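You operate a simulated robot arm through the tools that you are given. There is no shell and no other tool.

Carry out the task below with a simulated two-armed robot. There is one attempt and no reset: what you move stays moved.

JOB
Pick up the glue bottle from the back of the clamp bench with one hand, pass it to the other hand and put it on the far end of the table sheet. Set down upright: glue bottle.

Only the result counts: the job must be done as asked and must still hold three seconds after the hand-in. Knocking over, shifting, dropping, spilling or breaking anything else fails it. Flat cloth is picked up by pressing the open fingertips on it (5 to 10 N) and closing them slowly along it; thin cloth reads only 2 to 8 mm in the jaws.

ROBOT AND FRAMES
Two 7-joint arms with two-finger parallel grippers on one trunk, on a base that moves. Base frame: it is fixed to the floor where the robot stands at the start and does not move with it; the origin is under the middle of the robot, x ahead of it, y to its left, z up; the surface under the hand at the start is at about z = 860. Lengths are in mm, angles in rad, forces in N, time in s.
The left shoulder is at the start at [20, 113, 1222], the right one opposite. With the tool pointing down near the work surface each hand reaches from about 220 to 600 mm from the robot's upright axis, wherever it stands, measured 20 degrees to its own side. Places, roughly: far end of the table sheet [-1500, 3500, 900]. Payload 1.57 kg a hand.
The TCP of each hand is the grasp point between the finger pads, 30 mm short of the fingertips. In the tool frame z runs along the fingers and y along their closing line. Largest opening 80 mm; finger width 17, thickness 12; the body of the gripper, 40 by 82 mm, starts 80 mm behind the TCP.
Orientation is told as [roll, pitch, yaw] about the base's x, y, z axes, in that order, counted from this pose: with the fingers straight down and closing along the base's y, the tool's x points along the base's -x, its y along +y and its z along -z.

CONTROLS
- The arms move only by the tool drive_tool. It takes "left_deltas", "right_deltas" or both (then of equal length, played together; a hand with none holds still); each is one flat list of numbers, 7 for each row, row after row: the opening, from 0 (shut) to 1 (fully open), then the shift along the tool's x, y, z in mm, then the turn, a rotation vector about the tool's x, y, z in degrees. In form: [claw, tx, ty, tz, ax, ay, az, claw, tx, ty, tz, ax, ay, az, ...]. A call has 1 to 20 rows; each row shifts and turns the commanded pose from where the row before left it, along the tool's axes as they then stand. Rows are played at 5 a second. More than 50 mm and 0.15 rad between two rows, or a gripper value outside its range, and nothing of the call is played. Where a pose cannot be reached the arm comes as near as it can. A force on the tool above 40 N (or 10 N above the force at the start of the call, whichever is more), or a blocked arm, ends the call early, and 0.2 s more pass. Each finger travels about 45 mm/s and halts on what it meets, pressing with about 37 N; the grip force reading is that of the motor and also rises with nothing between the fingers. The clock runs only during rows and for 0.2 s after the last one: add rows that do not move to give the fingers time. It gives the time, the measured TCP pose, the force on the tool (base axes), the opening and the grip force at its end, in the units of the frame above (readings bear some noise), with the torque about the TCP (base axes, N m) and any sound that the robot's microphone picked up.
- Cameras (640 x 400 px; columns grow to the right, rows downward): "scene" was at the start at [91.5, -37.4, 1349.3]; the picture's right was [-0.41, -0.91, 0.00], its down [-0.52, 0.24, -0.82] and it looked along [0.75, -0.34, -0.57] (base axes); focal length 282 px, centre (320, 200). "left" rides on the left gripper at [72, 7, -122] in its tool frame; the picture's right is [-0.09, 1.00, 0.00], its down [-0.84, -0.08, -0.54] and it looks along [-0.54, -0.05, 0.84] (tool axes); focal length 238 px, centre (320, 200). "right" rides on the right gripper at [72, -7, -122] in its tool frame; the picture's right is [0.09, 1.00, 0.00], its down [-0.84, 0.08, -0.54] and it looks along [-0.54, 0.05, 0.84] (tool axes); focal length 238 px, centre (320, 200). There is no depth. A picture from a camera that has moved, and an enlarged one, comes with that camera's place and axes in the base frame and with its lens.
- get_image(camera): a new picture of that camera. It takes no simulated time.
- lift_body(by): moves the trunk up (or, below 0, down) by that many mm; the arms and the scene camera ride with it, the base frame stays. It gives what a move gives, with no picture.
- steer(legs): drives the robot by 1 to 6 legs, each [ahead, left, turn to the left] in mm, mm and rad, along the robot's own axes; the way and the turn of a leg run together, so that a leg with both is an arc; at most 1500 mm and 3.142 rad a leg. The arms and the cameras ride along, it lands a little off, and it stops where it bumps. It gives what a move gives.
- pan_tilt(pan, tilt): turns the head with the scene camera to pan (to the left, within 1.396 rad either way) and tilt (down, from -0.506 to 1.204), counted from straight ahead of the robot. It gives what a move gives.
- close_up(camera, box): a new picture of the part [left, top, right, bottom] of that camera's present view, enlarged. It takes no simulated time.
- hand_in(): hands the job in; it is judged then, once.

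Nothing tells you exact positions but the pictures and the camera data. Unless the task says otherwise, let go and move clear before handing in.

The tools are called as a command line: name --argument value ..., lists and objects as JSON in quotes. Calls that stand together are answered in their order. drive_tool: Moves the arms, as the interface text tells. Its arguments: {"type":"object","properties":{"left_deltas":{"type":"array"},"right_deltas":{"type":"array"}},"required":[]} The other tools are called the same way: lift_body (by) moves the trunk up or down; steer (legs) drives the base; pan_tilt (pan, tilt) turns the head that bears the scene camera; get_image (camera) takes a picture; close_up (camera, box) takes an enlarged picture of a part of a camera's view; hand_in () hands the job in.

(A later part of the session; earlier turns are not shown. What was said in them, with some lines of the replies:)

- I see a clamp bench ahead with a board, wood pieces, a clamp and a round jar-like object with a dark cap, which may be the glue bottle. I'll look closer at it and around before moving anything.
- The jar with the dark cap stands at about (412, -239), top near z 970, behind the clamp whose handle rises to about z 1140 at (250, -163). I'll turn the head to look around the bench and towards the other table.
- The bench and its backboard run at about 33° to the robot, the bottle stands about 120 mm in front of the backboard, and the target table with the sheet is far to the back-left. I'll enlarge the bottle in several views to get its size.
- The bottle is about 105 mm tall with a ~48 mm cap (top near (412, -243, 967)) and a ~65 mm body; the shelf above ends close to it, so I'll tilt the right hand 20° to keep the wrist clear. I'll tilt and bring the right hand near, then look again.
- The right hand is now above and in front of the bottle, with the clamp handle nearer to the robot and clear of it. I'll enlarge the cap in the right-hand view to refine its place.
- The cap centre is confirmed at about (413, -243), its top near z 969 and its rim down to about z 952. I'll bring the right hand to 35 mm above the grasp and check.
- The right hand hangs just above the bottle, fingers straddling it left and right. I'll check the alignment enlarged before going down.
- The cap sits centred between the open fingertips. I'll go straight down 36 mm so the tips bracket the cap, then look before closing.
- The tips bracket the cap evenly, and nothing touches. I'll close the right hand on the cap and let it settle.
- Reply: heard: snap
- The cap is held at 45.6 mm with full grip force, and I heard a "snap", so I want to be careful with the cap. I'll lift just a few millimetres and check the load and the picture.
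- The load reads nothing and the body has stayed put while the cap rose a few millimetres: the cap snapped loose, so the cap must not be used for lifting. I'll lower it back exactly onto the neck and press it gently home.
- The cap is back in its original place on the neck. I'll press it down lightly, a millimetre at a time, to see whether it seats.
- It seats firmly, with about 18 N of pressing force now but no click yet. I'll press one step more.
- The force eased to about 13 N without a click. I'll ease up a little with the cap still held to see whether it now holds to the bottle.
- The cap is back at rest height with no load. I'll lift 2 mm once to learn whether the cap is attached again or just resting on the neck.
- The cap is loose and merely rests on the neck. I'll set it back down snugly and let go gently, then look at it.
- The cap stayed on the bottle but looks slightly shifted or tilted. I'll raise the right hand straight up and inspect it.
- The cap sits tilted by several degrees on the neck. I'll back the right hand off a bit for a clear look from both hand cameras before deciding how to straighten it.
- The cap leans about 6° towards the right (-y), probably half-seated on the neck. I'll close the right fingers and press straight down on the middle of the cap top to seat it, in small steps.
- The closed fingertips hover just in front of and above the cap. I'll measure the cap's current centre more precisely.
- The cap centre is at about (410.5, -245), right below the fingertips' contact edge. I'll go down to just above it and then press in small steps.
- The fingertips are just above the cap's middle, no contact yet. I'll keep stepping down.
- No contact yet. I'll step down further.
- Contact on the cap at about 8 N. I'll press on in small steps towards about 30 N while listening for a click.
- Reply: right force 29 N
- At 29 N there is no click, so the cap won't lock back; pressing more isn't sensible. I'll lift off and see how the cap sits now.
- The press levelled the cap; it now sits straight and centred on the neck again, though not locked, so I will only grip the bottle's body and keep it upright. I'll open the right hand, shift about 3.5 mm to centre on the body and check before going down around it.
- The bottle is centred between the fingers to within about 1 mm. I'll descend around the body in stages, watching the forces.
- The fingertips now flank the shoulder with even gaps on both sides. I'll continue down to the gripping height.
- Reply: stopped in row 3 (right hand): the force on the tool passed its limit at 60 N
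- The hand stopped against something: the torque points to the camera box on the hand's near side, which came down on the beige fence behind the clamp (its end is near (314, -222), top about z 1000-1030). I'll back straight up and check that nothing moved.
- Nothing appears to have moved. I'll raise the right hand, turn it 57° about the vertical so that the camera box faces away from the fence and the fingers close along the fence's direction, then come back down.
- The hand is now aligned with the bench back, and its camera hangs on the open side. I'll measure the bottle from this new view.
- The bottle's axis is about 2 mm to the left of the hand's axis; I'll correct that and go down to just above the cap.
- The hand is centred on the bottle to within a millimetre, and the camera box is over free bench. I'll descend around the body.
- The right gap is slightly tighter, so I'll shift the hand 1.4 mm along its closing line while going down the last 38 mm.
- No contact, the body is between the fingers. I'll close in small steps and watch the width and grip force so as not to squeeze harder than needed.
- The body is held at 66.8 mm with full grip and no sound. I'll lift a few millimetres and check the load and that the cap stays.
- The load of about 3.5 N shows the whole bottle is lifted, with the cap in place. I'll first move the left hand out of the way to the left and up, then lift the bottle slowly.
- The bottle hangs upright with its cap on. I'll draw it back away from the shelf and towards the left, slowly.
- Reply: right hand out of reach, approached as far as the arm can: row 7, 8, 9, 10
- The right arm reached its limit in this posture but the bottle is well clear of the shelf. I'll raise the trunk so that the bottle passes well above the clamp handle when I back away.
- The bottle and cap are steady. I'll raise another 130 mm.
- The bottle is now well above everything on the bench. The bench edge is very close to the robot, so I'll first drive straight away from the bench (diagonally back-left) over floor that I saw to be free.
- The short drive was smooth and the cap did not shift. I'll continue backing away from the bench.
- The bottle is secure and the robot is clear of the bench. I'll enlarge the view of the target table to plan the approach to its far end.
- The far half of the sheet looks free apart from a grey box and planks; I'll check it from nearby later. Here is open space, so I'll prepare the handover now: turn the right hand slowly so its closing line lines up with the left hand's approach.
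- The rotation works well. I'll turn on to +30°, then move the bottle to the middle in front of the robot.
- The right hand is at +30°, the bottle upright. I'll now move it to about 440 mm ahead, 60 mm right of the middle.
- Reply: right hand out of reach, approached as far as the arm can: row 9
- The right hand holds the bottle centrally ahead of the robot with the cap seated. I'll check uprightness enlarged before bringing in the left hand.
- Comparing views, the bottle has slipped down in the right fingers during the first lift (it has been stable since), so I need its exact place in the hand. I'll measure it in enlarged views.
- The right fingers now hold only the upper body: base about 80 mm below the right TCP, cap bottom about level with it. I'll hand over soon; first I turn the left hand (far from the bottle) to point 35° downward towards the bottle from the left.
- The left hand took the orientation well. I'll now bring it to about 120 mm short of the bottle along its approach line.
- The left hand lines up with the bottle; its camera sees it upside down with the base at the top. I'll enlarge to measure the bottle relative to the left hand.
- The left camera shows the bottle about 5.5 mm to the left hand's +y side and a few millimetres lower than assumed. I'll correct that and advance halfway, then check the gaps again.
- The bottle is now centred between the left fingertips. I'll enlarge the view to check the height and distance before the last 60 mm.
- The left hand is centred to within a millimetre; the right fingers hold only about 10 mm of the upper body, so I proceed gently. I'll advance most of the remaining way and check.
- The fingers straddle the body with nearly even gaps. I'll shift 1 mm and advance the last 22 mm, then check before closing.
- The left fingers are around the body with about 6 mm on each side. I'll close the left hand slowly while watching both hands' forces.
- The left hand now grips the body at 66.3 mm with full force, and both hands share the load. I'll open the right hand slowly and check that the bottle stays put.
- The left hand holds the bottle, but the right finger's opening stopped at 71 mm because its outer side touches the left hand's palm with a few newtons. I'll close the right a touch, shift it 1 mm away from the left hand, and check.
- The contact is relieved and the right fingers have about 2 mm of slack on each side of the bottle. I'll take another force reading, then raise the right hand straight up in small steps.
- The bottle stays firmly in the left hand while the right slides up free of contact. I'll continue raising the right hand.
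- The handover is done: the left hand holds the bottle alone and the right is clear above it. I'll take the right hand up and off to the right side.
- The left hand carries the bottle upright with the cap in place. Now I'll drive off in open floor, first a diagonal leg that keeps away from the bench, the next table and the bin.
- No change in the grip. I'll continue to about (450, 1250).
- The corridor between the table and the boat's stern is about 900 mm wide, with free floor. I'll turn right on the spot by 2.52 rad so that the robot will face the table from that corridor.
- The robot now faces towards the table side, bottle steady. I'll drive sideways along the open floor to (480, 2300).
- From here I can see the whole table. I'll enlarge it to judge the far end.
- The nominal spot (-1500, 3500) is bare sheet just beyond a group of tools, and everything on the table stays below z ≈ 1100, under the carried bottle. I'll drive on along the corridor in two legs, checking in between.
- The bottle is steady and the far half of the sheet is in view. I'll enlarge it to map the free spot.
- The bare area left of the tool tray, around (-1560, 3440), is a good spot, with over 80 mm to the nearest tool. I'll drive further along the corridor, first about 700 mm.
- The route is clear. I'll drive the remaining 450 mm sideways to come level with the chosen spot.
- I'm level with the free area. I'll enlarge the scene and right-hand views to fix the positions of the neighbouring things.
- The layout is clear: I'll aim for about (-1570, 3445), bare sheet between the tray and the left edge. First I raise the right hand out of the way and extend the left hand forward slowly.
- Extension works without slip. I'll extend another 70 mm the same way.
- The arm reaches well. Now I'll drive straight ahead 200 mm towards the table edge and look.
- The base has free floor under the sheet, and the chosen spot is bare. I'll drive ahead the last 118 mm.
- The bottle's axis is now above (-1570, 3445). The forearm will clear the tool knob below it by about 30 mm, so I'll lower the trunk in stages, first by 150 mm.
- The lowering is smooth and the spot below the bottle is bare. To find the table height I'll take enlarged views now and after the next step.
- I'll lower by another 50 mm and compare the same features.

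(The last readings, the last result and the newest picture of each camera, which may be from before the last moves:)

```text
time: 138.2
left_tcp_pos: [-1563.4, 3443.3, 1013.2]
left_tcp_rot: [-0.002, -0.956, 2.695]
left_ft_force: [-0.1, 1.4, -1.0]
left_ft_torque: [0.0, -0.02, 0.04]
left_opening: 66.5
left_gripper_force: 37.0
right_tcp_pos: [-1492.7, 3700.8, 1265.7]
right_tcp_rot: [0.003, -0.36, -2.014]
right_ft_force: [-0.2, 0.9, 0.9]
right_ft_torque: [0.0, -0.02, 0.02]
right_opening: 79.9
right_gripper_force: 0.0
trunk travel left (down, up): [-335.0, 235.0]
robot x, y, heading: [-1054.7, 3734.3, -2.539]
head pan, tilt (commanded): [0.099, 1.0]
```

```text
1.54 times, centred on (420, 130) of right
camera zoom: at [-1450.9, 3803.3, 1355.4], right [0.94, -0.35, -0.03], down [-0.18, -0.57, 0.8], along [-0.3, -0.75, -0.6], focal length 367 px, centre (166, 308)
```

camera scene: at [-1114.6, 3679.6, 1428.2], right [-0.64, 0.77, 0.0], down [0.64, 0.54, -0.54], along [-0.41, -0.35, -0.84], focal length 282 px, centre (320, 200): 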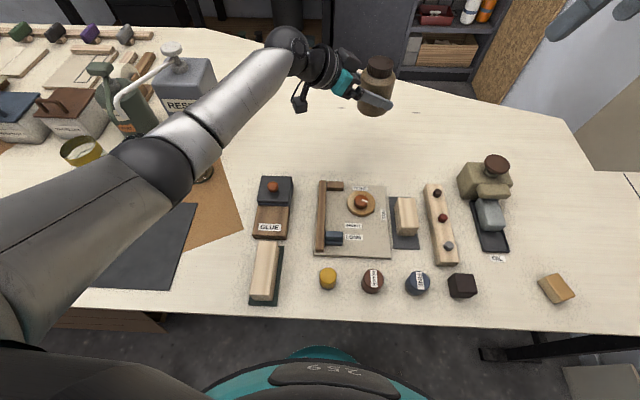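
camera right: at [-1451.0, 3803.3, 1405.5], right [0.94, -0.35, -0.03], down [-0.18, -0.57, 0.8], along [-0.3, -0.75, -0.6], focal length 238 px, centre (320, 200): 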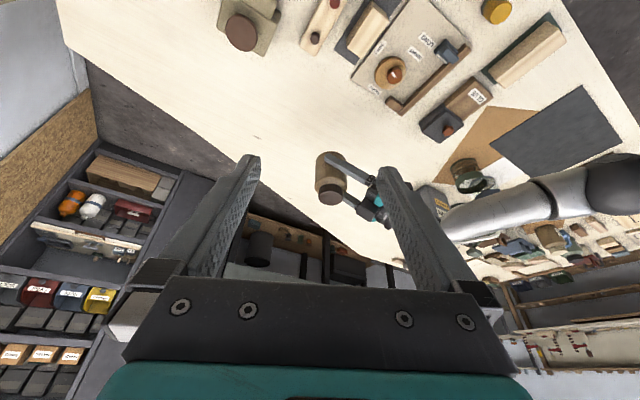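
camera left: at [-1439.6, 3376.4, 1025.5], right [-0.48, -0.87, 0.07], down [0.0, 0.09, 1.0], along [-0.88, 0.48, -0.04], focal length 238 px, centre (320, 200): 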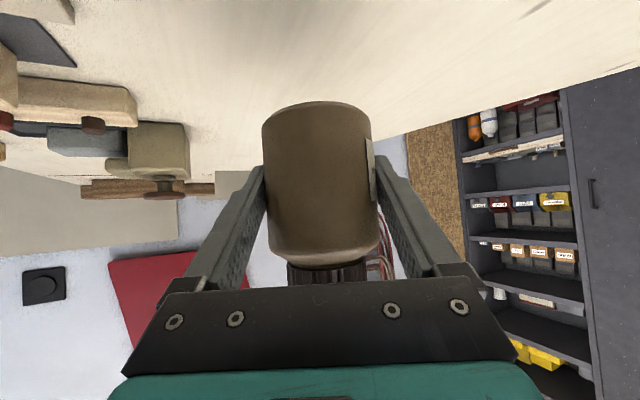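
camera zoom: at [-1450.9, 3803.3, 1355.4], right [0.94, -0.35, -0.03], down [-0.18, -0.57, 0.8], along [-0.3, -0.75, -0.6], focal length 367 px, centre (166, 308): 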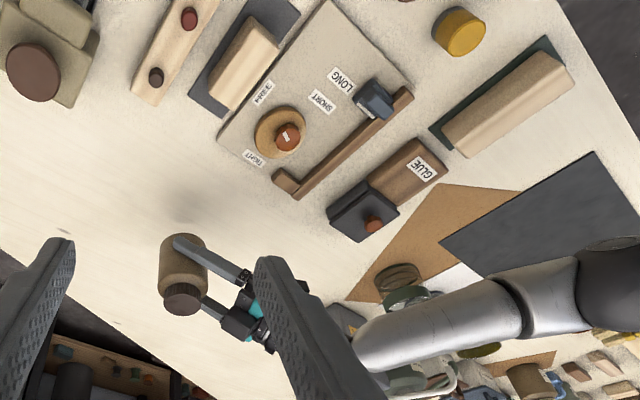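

The table surface comes out at roughly z 905-925, the bottle's base at about 972. I'll lower another 30 mm and measure again.

lift_body --by -30

close_up --camera "scene" --box '[300, 140, 520, 280]'

close_up --camera "scene" --box '[200, 20, 420, 240]'

close_up --camera "right" --box '[280, 60, 480, 260]'

get_image --camera "left"

```text
time: 138.9
left_tcp_pos: [-1563.6, 3443.5, 983.0]
left_tcp_rot: [-0.001, -0.957, 2.696]
left_ft_force: [0.3, -0.2, -0.3]
left_ft_torque: [-0.01, -0.03, -0.02]
left_opening: 66.2
left_gripper_force: 36.6
right_tcp_pos: [-1493.2, 3700.8, 1236.6]
right_tcp_rot: [0.001, -0.362, -2.012]
right_ft_force: [-1.0, 0.1, -0.5]
right_ft_torque: [-0.03, 0.0, 0.02]
right_opening: 80.0
right_gripper_force: 0.1
trunk travel left (down, up): [-305.0, 265.0]
robot x, y, heading: [-1052.4, 3729.3, -2.541]
head pan, tilt (commanded): [0.099, 1.0]
```

```text
2.86 times, centred on (410, 210) of scene
camera zoom: at [-1114.5, 3679.7, 1348.1], right [-0.64, 0.77, 0.0], down [0.64, 0.54, -0.54], along [-0.41, -0.35, -0.84], focal length 805 px, centre (63, 171)
```

zoom: 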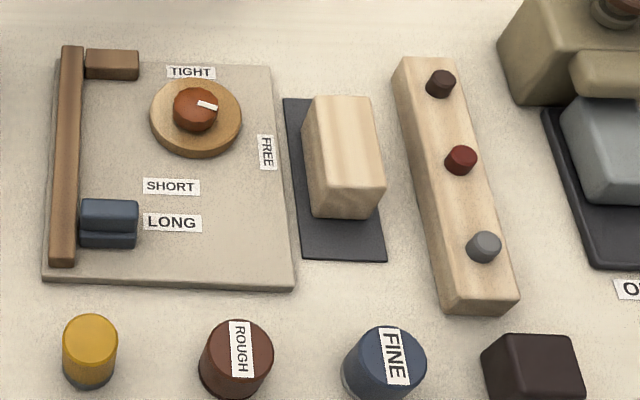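

```text
1.82 times, centred on (310, 130) of scene
camera zoom: at [-1114.5, 3679.7, 1348.1], right [-0.64, 0.77, 0.0], down [0.64, 0.54, -0.54], along [-0.41, -0.35, -0.84], focal length 512 px, centre (338, 327)
```

zoom: 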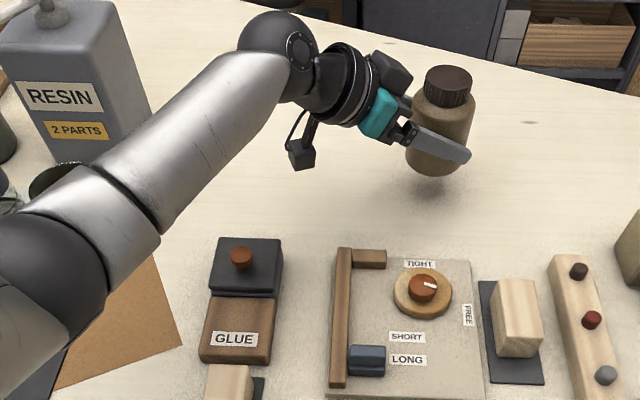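

```text
2.00 times, centred on (380, 160) of right
camera zoom: at [-1450.9, 3803.3, 1325.4], right [0.94, -0.35, -0.03], down [-0.18, -0.57, 0.8], along [-0.3, -0.75, -0.6], focal length 477 px, centre (200, 280)
```

zoom: 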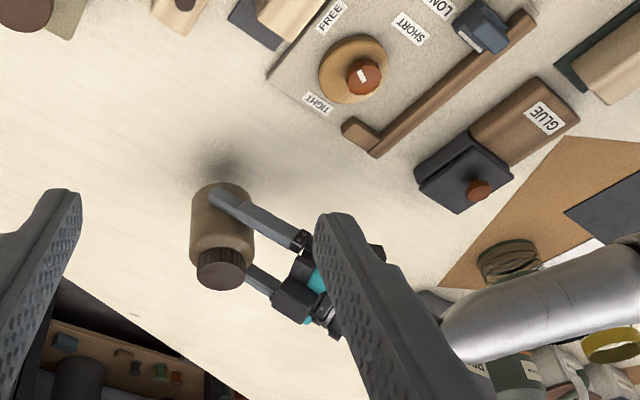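

```text
taken
camera left: at [-1439.5, 3376.4, 995.4], right [-0.48, -0.87, 0.07], down [0.0, 0.09, 1.0], along [-0.88, 0.48, -0.04], focal length 238 px, centre (320, 200)
```

left: 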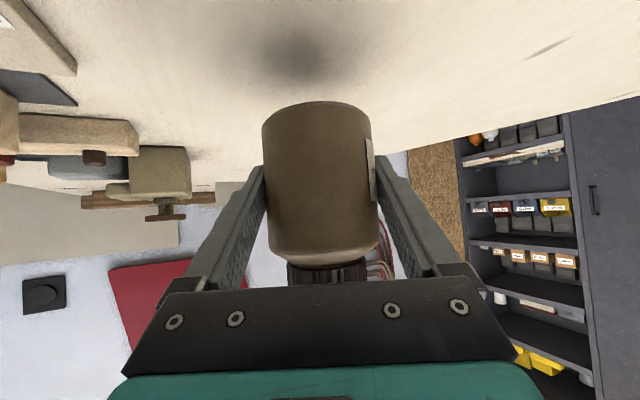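

The contact shadow and the feature comparison now agree on a table height of about 900-903, leaving a gap of about 40 mm. I'll lower 28 mm more.

lift_body --by -28

close_up --camera "left" --box '[220, 30, 420, 180]'

close_up --camera "right" --box '[280, 60, 480, 260]'

close_up --camera "scene" --box '[200, 20, 420, 240]'

```text
time: 139.7
left_tcp_pos: [-1562.0, 3444.0, 955.2]
left_tcp_rot: [-0.002, -0.958, 2.697]
left_ft_force: [0.5, 1.0, 0.9]
left_ft_torque: [0.01, -0.02, -0.03]
left_opening: 66.3
left_gripper_force: 36.9
right_tcp_pos: [-1492.3, 3700.5, 1208.8]
right_tcp_rot: [0.002, -0.363, -2.013]
right_ft_force: [-0.5, -0.1, 0.0]
right_ft_torque: [-0.02, -0.01, 0.0]
right_opening: 79.9
right_gripper_force: 0.0
trunk travel left (down, up): [-277.0, 293.0]
robot x, y, heading: [-1053.4, 3732.0, -2.544]
head pan, tilt (commanded): [0.099, 1.0]
```

```text
2.67 times, centred on (320, 105) of left
camera zoom: at [-1439.5, 3376.4, 967.4], right [-0.48, -0.87, 0.07], down [0.0, 0.09, 1.0], along [-0.88, 0.48, -0.04], focal length 636 px, centre (320, 453)
```

zoom: 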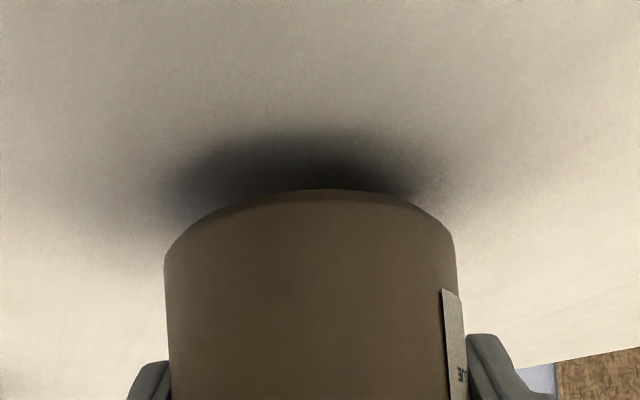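

```text
2.00 times, centred on (380, 160) of right
camera zoom: at [-1450.9, 3803.3, 1297.4], right [0.94, -0.35, -0.03], down [-0.18, -0.57, 0.8], along [-0.3, -0.75, -0.6], focal length 477 px, centre (200, 280)
```

zoom: 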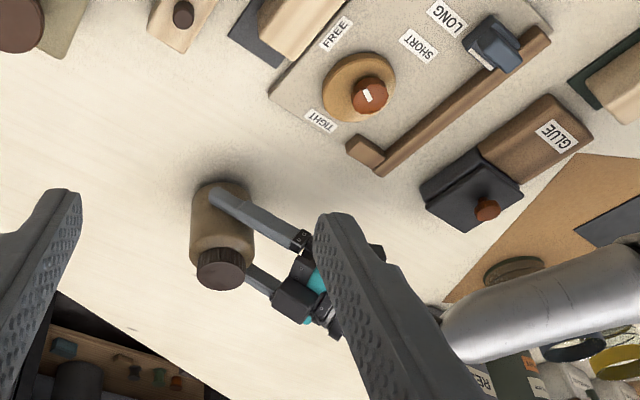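

```text
1.82 times, centred on (310, 130) of scene
camera zoom: at [-1114.5, 3679.7, 1320.1], right [-0.64, 0.77, 0.0], down [0.64, 0.54, -0.54], along [-0.41, -0.35, -0.84], focal length 512 px, centre (338, 327)
```

zoom: 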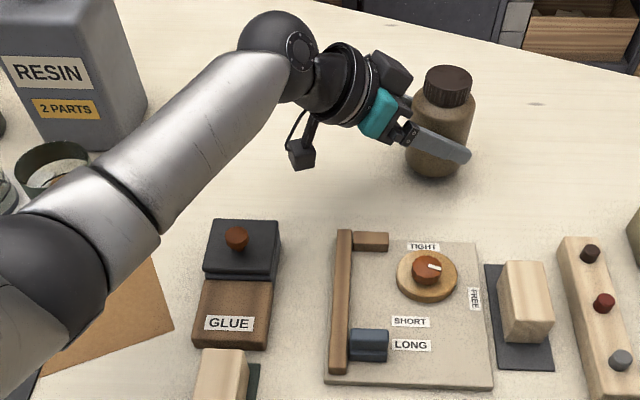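

The base is now only about a centimetre above the sheet. I'll lower in small steps and watch the force for contact.

lift_body --by -4

lift_body --by -3

close_up --camera "left" --box '[220, 30, 420, 180]'

```text
time: 140.2
left_tcp_pos: [-1564.5, 3443.5, 951.3]
left_tcp_rot: [-0.003, -0.956, 2.697]
left_ft_force: [-0.4, 0.2, 0.3]
left_ft_torque: [-0.02, 0.01, 0.01]
left_opening: 66.3
left_gripper_force: 36.8
right_tcp_pos: [-1492.8, 3700.0, 1204.9]
right_tcp_rot: [0.003, -0.36, -2.013]
right_ft_force: [-0.3, 0.1, -0.5]
right_ft_torque: [0.04, 0.03, -0.01]
right_opening: 80.2
right_gripper_force: 0.0
trunk travel left (down, up): [-273.0, 297.0]
robot x, y, heading: [-1053.1, 3732.9, -2.545]
head pan, tilt (commanded): [0.099, 1.0]
```

```text
time: 140.7
left_tcp_pos: [-1563.6, 3443.6, 947.9]
left_tcp_rot: [-0.002, -0.957, 2.696]
left_ft_force: [-0.7, 0.3, 0.1]
left_ft_torque: [-0.01, -0.01, 0.02]
left_opening: 66.4
left_gripper_force: 37.1
right_tcp_pos: [-1492.5, 3700.7, 1202.2]
right_tcp_rot: [0.004, -0.361, -2.012]
right_ft_force: [0.4, 0.6, -0.8]
right_ft_torque: [-0.02, -0.01, 0.0]
right_opening: 80.0
right_gripper_force: 0.1
trunk travel left (down, up): [-270.0, 300.0]
robot x, y, heading: [-1050.1, 3733.1, -2.545]
head pan, tilt (commanded): [0.099, 1.0]
```

```text
2.67 times, centred on (320, 105) of left
camera zoom: at [-1439.6, 3376.4, 960.3], right [-0.48, -0.87, 0.07], down [0.0, 0.09, 1.0], along [-0.88, 0.48, -0.04], focal length 636 px, centre (320, 453)
```

zoom: 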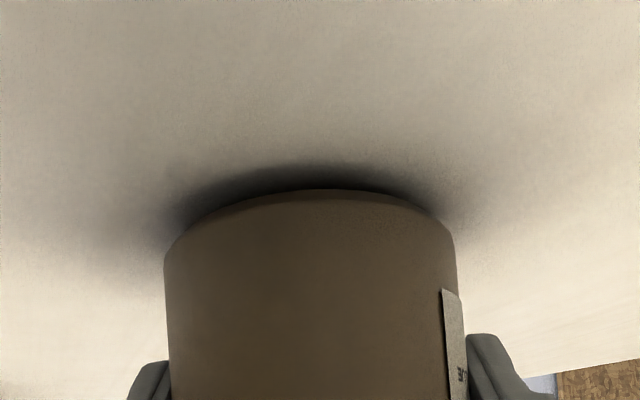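

Still no contact; the gap is only a few millimetres. I'll go on in 2 mm steps.

lift_body --by -2

lift_body --by -2

close_up --camera "left" --box '[220, 30, 420, 180]'

```text
time: 141.2
left_tcp_pos: [-1561.8, 3443.3, 946.0]
left_tcp_rot: [0.0, -0.956, 2.698]
left_ft_force: [-0.7, 0.3, 0.0]
left_ft_torque: [0.04, -0.02, 0.01]
left_opening: 66.5
left_gripper_force: 36.5
right_tcp_pos: [-1491.9, 3700.6, 1199.2]
right_tcp_rot: [0.002, -0.362, -2.011]
right_ft_force: [-0.4, -0.2, -0.1]
right_ft_torque: [-0.01, 0.02, 0.0]
right_opening: 79.6
right_gripper_force: 0.1
trunk travel left (down, up): [-268.0, 302.0]
robot x, y, heading: [-1053.0, 3730.7, -2.541]
head pan, tilt (commanded): [0.099, 1.0]
```

```text
time: 141.8
left_tcp_pos: [-1563.3, 3443.1, 945.2]
left_tcp_rot: [-0.001, -0.956, 2.694]
left_ft_force: [0.2, -0.3, 0.7]
left_ft_torque: [0.0, 0.02, 0.02]
left_opening: 66.5
left_gripper_force: 37.0
right_tcp_pos: [-1492.2, 3701.2, 1197.0]
right_tcp_rot: [0.002, -0.361, -2.014]
right_ft_force: [-0.3, -1.2, -0.3]
right_ft_torque: [-0.01, 0.01, -0.02]
right_opening: 79.9
right_gripper_force: 0.1
trunk travel left (down, up): [-266.0, 304.0]
robot x, y, heading: [-1056.6, 3732.0, -2.544]
head pan, tilt (commanded): [0.099, 1.0]
```

```text
2.67 times, centred on (320, 105) of left
camera zoom: at [-1439.7, 3376.4, 956.6], right [-0.48, -0.87, 0.07], down [0.0, 0.09, 1.0], along [-0.88, 0.48, -0.04], focal length 636 px, centre (320, 453)
```

zoom: 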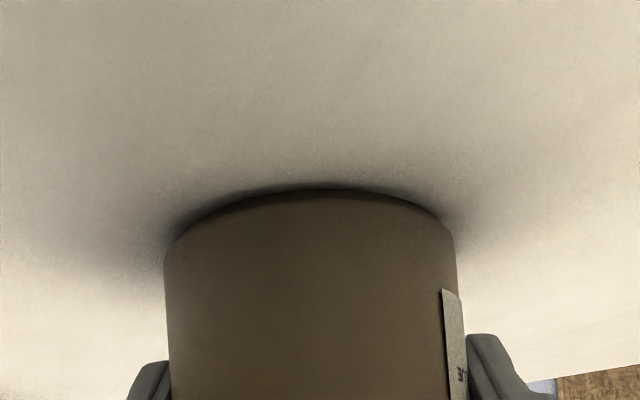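

The base seems to be just about touching. I'll lower by single millimetres and compare force and picture.

lift_body --by -1

lift_body --by -1

close_up --camera "left" --box '[220, 30, 420, 180]'

close_up --camera "right" --box '[280, 100, 400, 220]'

```text
time: 142.3
left_tcp_pos: [-1562.7, 3443.9, 944.7]
left_tcp_rot: [0.001, -0.956, 2.694]
left_ft_force: [1.4, -0.2, 1.9]
left_ft_torque: [0.04, -0.18, -0.05]
left_opening: 66.2
left_gripper_force: 36.4
right_tcp_pos: [-1491.6, 3700.4, 1196.9]
right_tcp_rot: [0.002, -0.362, -2.014]
right_ft_force: [-0.6, -0.5, -0.3]
right_ft_torque: [-0.01, -0.03, 0.04]
right_opening: 80.2
right_gripper_force: 0.1
trunk travel left (down, up): [-265.0, 305.0]
robot x, y, heading: [-1055.4, 3731.9, -2.544]
head pan, tilt (commanded): [0.099, 1.0]
```

```text
time: 142.8
left_tcp_pos: [-1562.9, 3442.1, 944.3]
left_tcp_rot: [0.001, -0.961, 2.693]
left_ft_force: [2.3, -1.7, 7.5]
left_ft_torque: [0.04, -0.31, -0.05]
left_opening: 66.3
left_gripper_force: 37.5
right_tcp_pos: [-1491.5, 3700.7, 1196.1]
right_tcp_rot: [0.001, -0.36, -2.014]
right_ft_force: [-0.3, -0.6, 0.3]
right_ft_torque: [0.01, -0.01, 0.0]
right_opening: 80.2
right_gripper_force: 0.0
trunk travel left (down, up): [-264.0, 306.0]
robot x, y, heading: [-1052.4, 3733.5, -2.543]
head pan, tilt (commanded): [0.099, 1.0]
```

```text
2.67 times, centred on (320, 105) of left
camera zoom: at [-1439.5, 3376.5, 956.2], right [-0.48, -0.88, 0.08], down [0.0, 0.09, 1.0], along [-0.88, 0.48, -0.04], focal length 636 px, centre (320, 453)
```

zoom: 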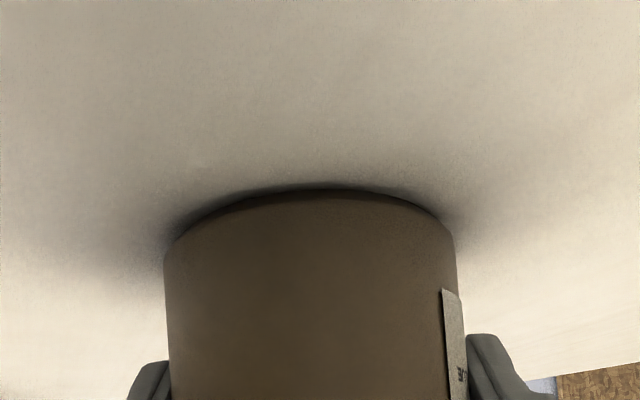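

```text
3.33 times, centred on (340, 160) of right
camera zoom: at [-1450.1, 3803.6, 1284.8], right [0.94, -0.35, -0.03], down [-0.18, -0.57, 0.8], along [-0.3, -0.75, -0.59], focal length 794 px, centre (253, 333)
```

zoom: 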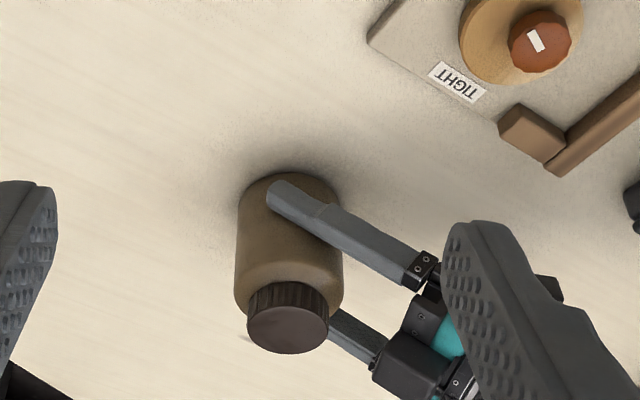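

Contact: about 7.5 N upward, so the bottle stands on the sheet. I'll ease up half a millimetre and then open the left fingers slowly.

lift_body --by 0.5

drive_tool --left_deltas '[0.81, 0, 0, 0, 0, 0, 0, 0.83, 0, 0, 0, 0, 0, 0, 0.84, 0, 0, 0, 0, 0, 0, 0.85, 0, 0, 0, 0, 0, 0, 0.86, 0, 0, 0, 0, 0, 0, 0.86, 0, 0, 0, 0, 0, 0]'

close_up --camera "left" --box '[220, 30, 420, 230]'

close_up --camera "right" --box '[280, 100, 400, 220]'

```text
time: 143.3
left_tcp_pos: [-1562.4, 3443.4, 944.7]
left_tcp_rot: [0.0, -0.961, 2.694]
left_ft_force: [-0.3, -1.7, 9.6]
left_ft_torque: [0.03, -0.26, -0.04]
left_opening: 66.3
left_gripper_force: 36.8
right_tcp_pos: [-1490.6, 3700.4, 1197.2]
right_tcp_rot: [0.001, -0.36, -2.011]
right_ft_force: [-0.4, -0.1, -0.1]
right_ft_torque: [0.01, -0.02, 0.02]
right_opening: 79.9
right_gripper_force: 0.3
trunk travel left (down, up): [-264.0, 305.0]
robot x, y, heading: [-1056.8, 3730.3, -2.542]
head pan, tilt (commanded): [0.099, 1.0]
```

```text
time: 144.7
left_tcp_pos: [-1563.3, 3442.5, 943.0]
left_tcp_rot: [-0.002, -0.957, 2.696]
left_ft_force: [-0.2, 0.1, 0.2]
left_ft_torque: [0.0, 0.0, -0.01]
left_opening: 68.9
left_gripper_force: 0.1
right_tcp_pos: [-1491.4, 3702.1, 1195.7]
right_tcp_rot: [0.002, -0.36, -2.012]
right_ft_force: [1.5, -0.1, -0.2]
right_ft_torque: [0.01, -0.02, 0.01]
right_opening: 79.9
right_gripper_force: 0.0
trunk travel left (down, up): [-264.0, 305.0]
robot x, y, heading: [-1054.9, 3728.3, -2.545]
head pan, tilt (commanded): [0.099, 1.0]
```

```text
2.00 times, centred on (320, 130) of left
camera zoom: at [-1439.5, 3376.5, 955.1], right [-0.48, -0.87, 0.07], down [0.0, 0.09, 1.0], along [-0.88, 0.48, -0.04], focal length 477 px, centre (320, 340)
```

zoom: 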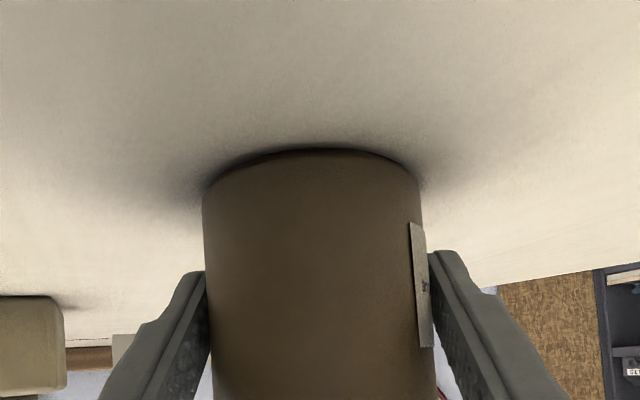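

```text
3.33 times, centred on (340, 160) of right
camera zoom: at [-1450.8, 3803.4, 1285.0], right [0.94, -0.35, -0.03], down [-0.18, -0.57, 0.8], along [-0.3, -0.75, -0.6], focal length 794 px, centre (253, 333)
```

zoom: 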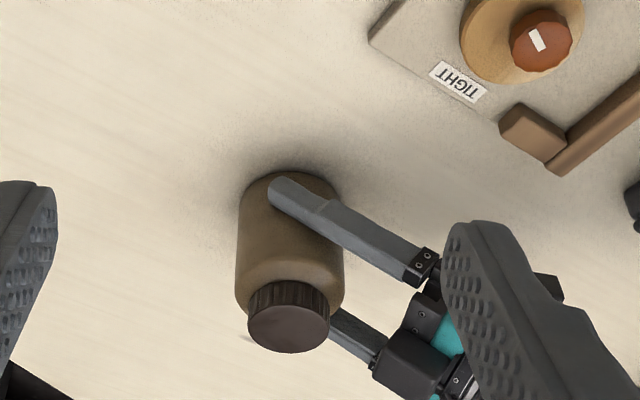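

The bottle stands by itself on the sheet with the cap on. I'll open the fingers fully and check the gaps before withdrawing.

drive_tool --left_deltas '[0.89, 0, 0, 0, 0, 0, 0, 0.92, 0, 0, 0, 0, 0, 0, 0.96, 0, 0, 0, 0, 0, 0, 1, 0, 0, 0, 0, 0, 0, 1, 0, 0, 0, 0, 0, 0, 1, 0, 0, 0, 0, 0, 0]'

close_up --camera "left" --box '[220, 30, 420, 230]'

close_up --camera "right" --box '[280, 100, 400, 220]'

```text
time: 146.1
left_tcp_pos: [-1562.5, 3444.0, 941.8]
left_tcp_rot: [-0.002, -0.957, 2.694]
left_ft_force: [-0.7, -0.3, 0.8]
left_ft_torque: [-0.03, 0.0, -0.02]
left_opening: 80.0
left_gripper_force: 0.0
right_tcp_pos: [-1492.5, 3700.8, 1195.0]
right_tcp_rot: [0.002, -0.36, -2.013]
right_ft_force: [0.0, -1.3, 1.1]
right_ft_torque: [-0.01, 0.02, -0.01]
right_opening: 80.1
right_gripper_force: 0.1
trunk travel left (down, up): [-264.0, 305.0]
robot x, y, heading: [-1057.1, 3734.7, -2.544]
head pan, tilt (commanded): [0.099, 1.0]
```

```text
2.00 times, centred on (320, 130) of left
camera zoom: at [-1439.5, 3376.5, 955.0], right [-0.48, -0.87, 0.07], down [0.0, 0.09, 1.0], along [-0.88, 0.48, -0.04], focal length 477 px, centre (320, 340)
```

zoom: 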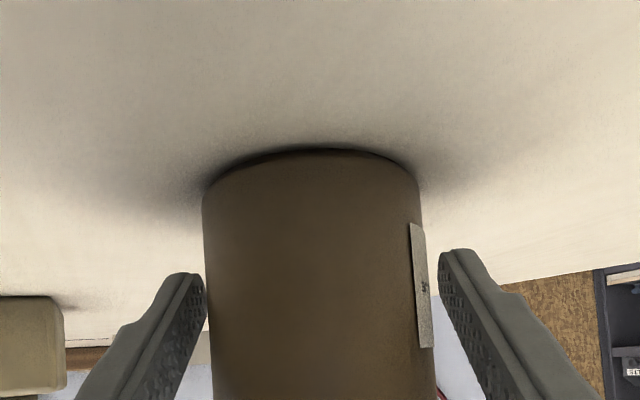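

```text
3.33 times, centred on (340, 160) of right
camera zoom: at [-1450.8, 3803.4, 1285.0], right [0.94, -0.35, -0.03], down [-0.18, -0.57, 0.8], along [-0.3, -0.75, -0.6], focal length 794 px, centre (253, 333)
```

zoom: 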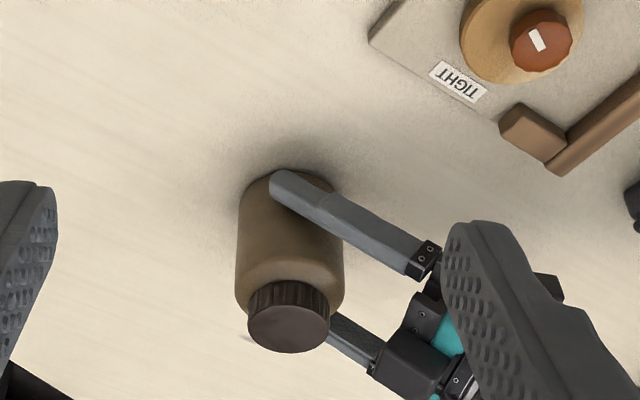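

The fingers are fully open with 7-10 mm of space on each side. Since their inner faces are vertical, I'll withdraw by raising the trunk straight up, first 40 mm, and check.

lift_body --by 40

get_image --camera "left"

close_up --camera "right" --box '[260, 60, 440, 240]'

```text
time: 146.9
left_tcp_pos: [-1563.1, 3442.8, 981.4]
left_tcp_rot: [-0.003, -0.955, 2.696]
left_ft_force: [0.0, -0.3, 0.0]
left_ft_torque: [-0.03, -0.01, 0.0]
left_opening: 80.1
left_gripper_force: 0.1
right_tcp_pos: [-1492.8, 3701.1, 1236.2]
right_tcp_rot: [0.002, -0.361, -2.012]
right_ft_force: [-0.1, -0.6, 0.2]
right_ft_torque: [0.02, -0.04, 0.03]
right_opening: 80.3
right_gripper_force: 0.2
trunk travel left (down, up): [-304.0, 265.0]
robot x, y, heading: [-1049.5, 3728.8, -2.541]
head pan, tilt (commanded): [0.099, 1.0]
```

```text
taken
camera left: at [-1439.6, 3376.5, 995.0], right [-0.48, -0.87, 0.07], down [0.0, 0.09, 1.0], along [-0.88, 0.48, -0.04], focal length 238 px, centre (320, 200)
```

left: 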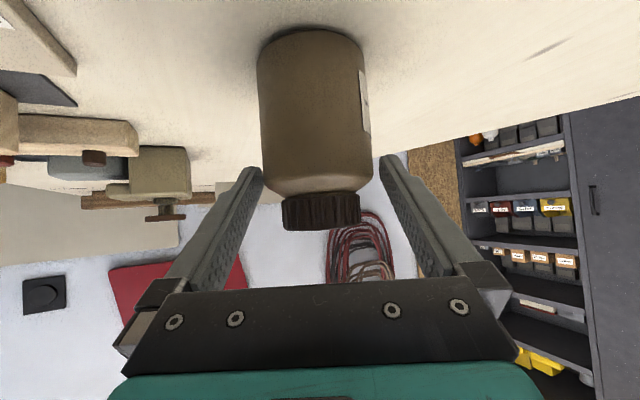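

```text
2.22 times, centred on (350, 150) of right
camera zoom: at [-1450.9, 3803.4, 1325.0], right [0.94, -0.35, -0.03], down [-0.18, -0.57, 0.8], along [-0.3, -0.75, -0.6], focal length 530 px, centre (253, 311)
```

zoom: 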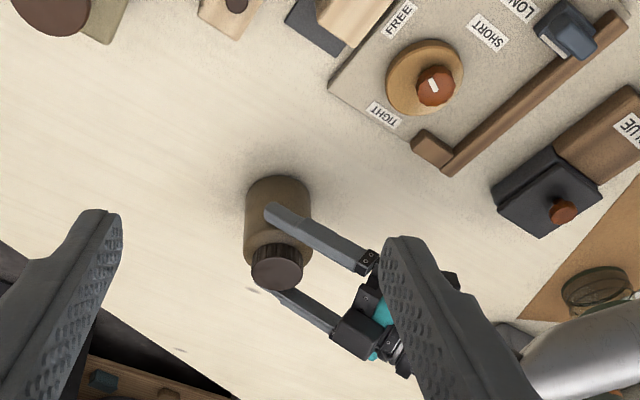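

The fingers slide up freely and the bottle stays standing with its cap. I'll raise the trunk further, well above the bottle.

lift_body --by 110

get_image --camera "left"

lift_body --by 110

get_image --camera "scene"

get_image --camera "right"

```text
time: 148.3
left_tcp_pos: [-1562.6, 3441.9, 1093.5]
left_tcp_rot: [-0.001, -0.959, 2.695]
left_ft_force: [-0.8, 0.8, 0.1]
left_ft_torque: [0.01, 0.02, 0.03]
left_opening: 80.1
left_gripper_force: 0.1
right_tcp_pos: [-1493.0, 3701.6, 1345.3]
right_tcp_rot: [0.003, -0.362, -2.013]
right_ft_force: [0.7, 0.9, 1.0]
right_ft_torque: [-0.01, 0.02, -0.02]
right_opening: 79.7
right_gripper_force: 0.0
trunk travel left (down, up): [-414.0, 155.0]
robot x, y, heading: [-1056.7, 3730.5, -2.546]
head pan, tilt (commanded): [0.099, 1.0]
```

```text
taken
camera left: at [-1439.6, 3376.5, 1104.9], right [-0.48, -0.87, 0.07], down [0.0, 0.09, 1.0], along [-0.88, 0.48, -0.04], focal length 238 px, centre (320, 200)
```

left: 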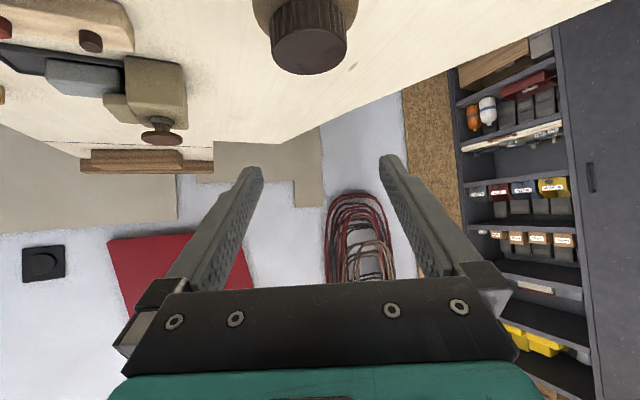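

```text
time: 149.8
left_tcp_pos: [-1562.9, 3443.3, 1201.9]
left_tcp_rot: [-0.002, -0.956, 2.695]
left_ft_force: [0.1, -0.1, 0.0]
left_ft_torque: [0.02, -0.02, 0.02]
left_opening: 80.2
left_gripper_force: 0.0
right_tcp_pos: [-1492.3, 3701.1, 1454.8]
right_tcp_rot: [0.003, -0.361, -2.013]
right_ft_force: [0.7, 0.3, 0.8]
right_ft_torque: [0.01, -0.02, 0.02]
right_opening: 79.9
right_gripper_force: 0.1
trunk travel left (down, up): [-524.0, 45.0]
robot x, y, heading: [-1056.4, 3726.3, -2.543]
head pan, tilt (commanded): [0.099, 1.0]
```

```text
taken
camera scene: at [-1114.5, 3679.7, 1567.5], right [-0.64, 0.77, 0.0], down [0.64, 0.54, -0.54], along [-0.41, -0.35, -0.84], focal length 282 px, centre (320, 200)
```

scene: 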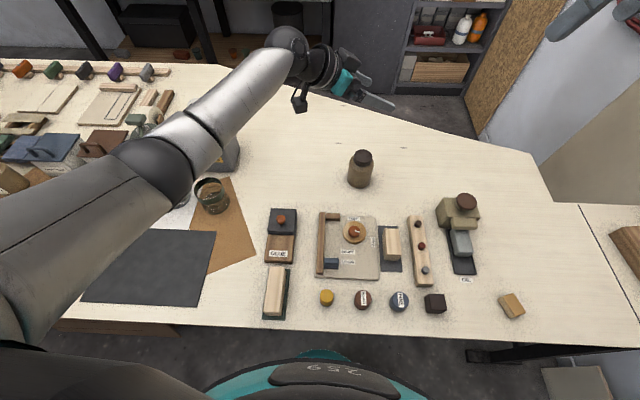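

```text
taken
camera right: at [-1450.9, 3803.4, 1544.9], right [0.94, -0.35, -0.03], down [-0.18, -0.57, 0.8], along [-0.3, -0.75, -0.6], focal length 238 px, centre (320, 200)
```

right: 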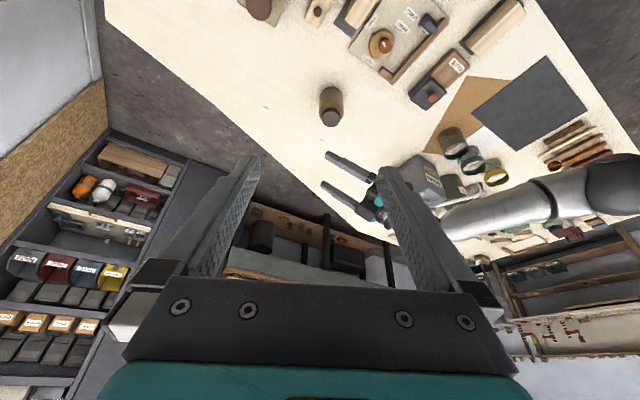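

The bottle stands upright on the far part of the sheet with its cap on, and the hand is clear above it. I'll check it enlarged, then back the robot away.

close_up --camera "scene" --box '[310, 130, 410, 210]'

steer --legs '[[-300, 0, 0]]'

pan_tilt --pan 0.0 --tilt 0.75

get_image --camera "scene"

get_image --camera "right"

```text
5.00 times, centred on (360, 170) of scene
camera zoom: at [-1114.5, 3679.7, 1567.5], right [-0.64, 0.77, 0.0], down [0.64, 0.54, -0.54], along [-0.41, -0.35, -0.84], focal length 1409 px, centre (120, 350)
```

zoom: 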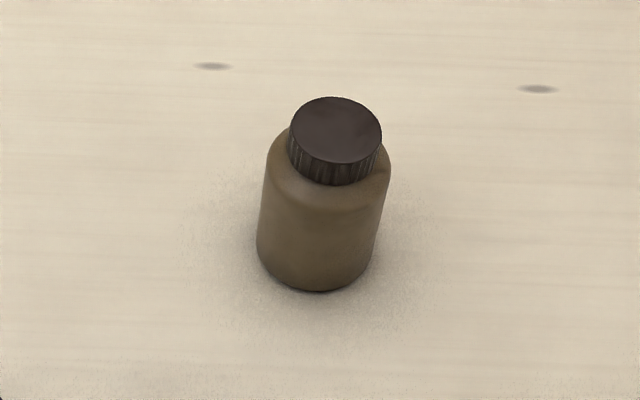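

```text
time: 151.8
left_tcp_pos: [-1315.1, 3611.8, 1203.3]
left_tcp_rot: [-0.001, -0.958, 2.696]
left_ft_force: [0.7, 0.3, 0.0]
left_ft_torque: [-0.04, 0.0, 0.01]
left_opening: 79.9
left_gripper_force: 0.1
right_tcp_pos: [-1244.1, 3868.3, 1455.5]
right_tcp_rot: [0.002, -0.362, -2.013]
right_ft_force: [0.1, 0.2, -1.0]
right_ft_torque: [0.01, -0.01, -0.01]
right_opening: 79.9
right_gripper_force: 0.1
trunk travel left (down, up): [-524.0, 45.0]
robot x, y, heading: [-804.1, 3899.8, -2.538]
head pan, tilt (commanded): [0.099, 1.0]
```

```text
time: 152.6
left_tcp_pos: [-1316.2, 3610.6, 1202.6]
left_tcp_rot: [-0.001, -0.956, 2.697]
left_ft_force: [0.2, -0.2, -0.3]
left_ft_torque: [0.02, -0.03, -0.02]
left_opening: 79.6
left_gripper_force: 0.0
right_tcp_pos: [-1245.5, 3867.9, 1454.9]
right_tcp_rot: [0.001, -0.361, -2.012]
right_ft_force: [-0.4, -0.5, 1.0]
right_ft_torque: [0.0, 0.02, 0.01]
right_opening: 80.5
right_gripper_force: 0.1
trunk travel left (down, up): [-524.0, 45.0]
robot x, y, heading: [-806.3, 3902.0, -2.544]
head pan, tilt (commanded): [0.0, 0.75]
```

```text
taken
camera scene: at [-882.8, 3846.3, 1586.6], right [-0.56, 0.83, 0.0], down [0.56, 0.39, -0.73], along [-0.6, -0.41, -0.68], focal length 282 px, centre (320, 200)
```

scene: 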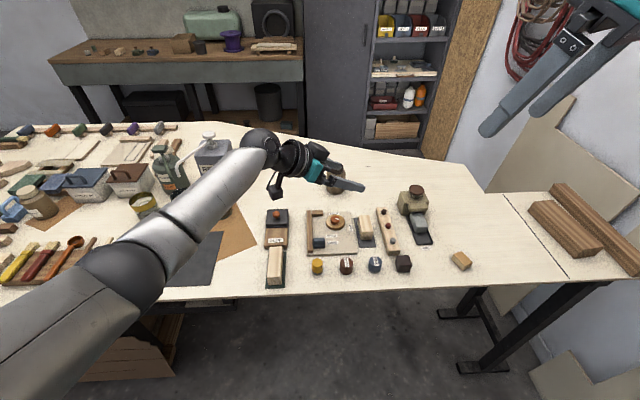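

```text
taken
camera right: at [-1204.3, 3971.6, 1544.8], right [0.94, -0.35, -0.03], down [-0.18, -0.57, 0.8], along [-0.3, -0.75, -0.6], focal length 238 px, centre (320, 200)
```

right: 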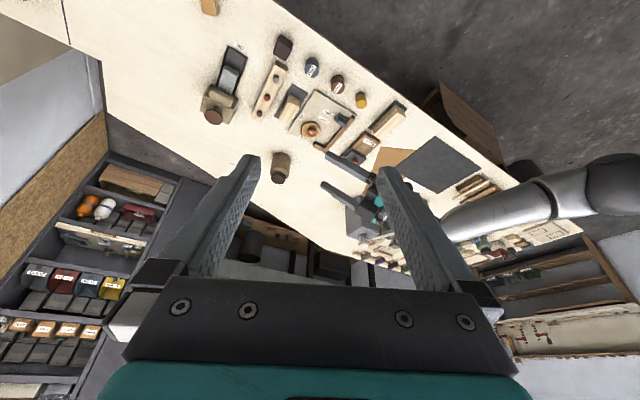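

The glue bottle stands upright on the far part of the table sheet with its cap resting on it. None of the other things on the table have moved, and both hands are empty and clear. One thing did go wrong: the cap snapped loose when I first gripped it, and pressing it back did not lock it. I'll hand in now.

hand_in

```text
The job is handed in.
```

The glue bottle stands upright on the far part of the table sheet, at about (-1569, 3445), roughly 90 mm from the place you gave. I picked it up with the right hand, passed it to the left and set it down with the left. The job is handed in, but I got no verdict back.

Three things went wrong along the way:

- **Loose cap:** my first grip was on the cap, and it snapped loose. I pressed it back on with up to about 29 N, but it never clicked. It rests on the neck, perhaps slightly tilted, and is not locked. After that I gripped only the body.
- **Bump at the clamp bench:** while going down around the bottle, the right hand's camera box hit the beige fence behind the clamp, peaking at 60 N. I backed off at once and nothing looked moved in the pictures, but I could not measure it.
- **Slip in the grip:** the bottle slid about 35 mm down in the right hand during the first lift. It then held, and the handover went ahead from there.

In the pictures nothing on the target table has moved. Both hands are empty and the robot has backed about 300 mm away from the table.
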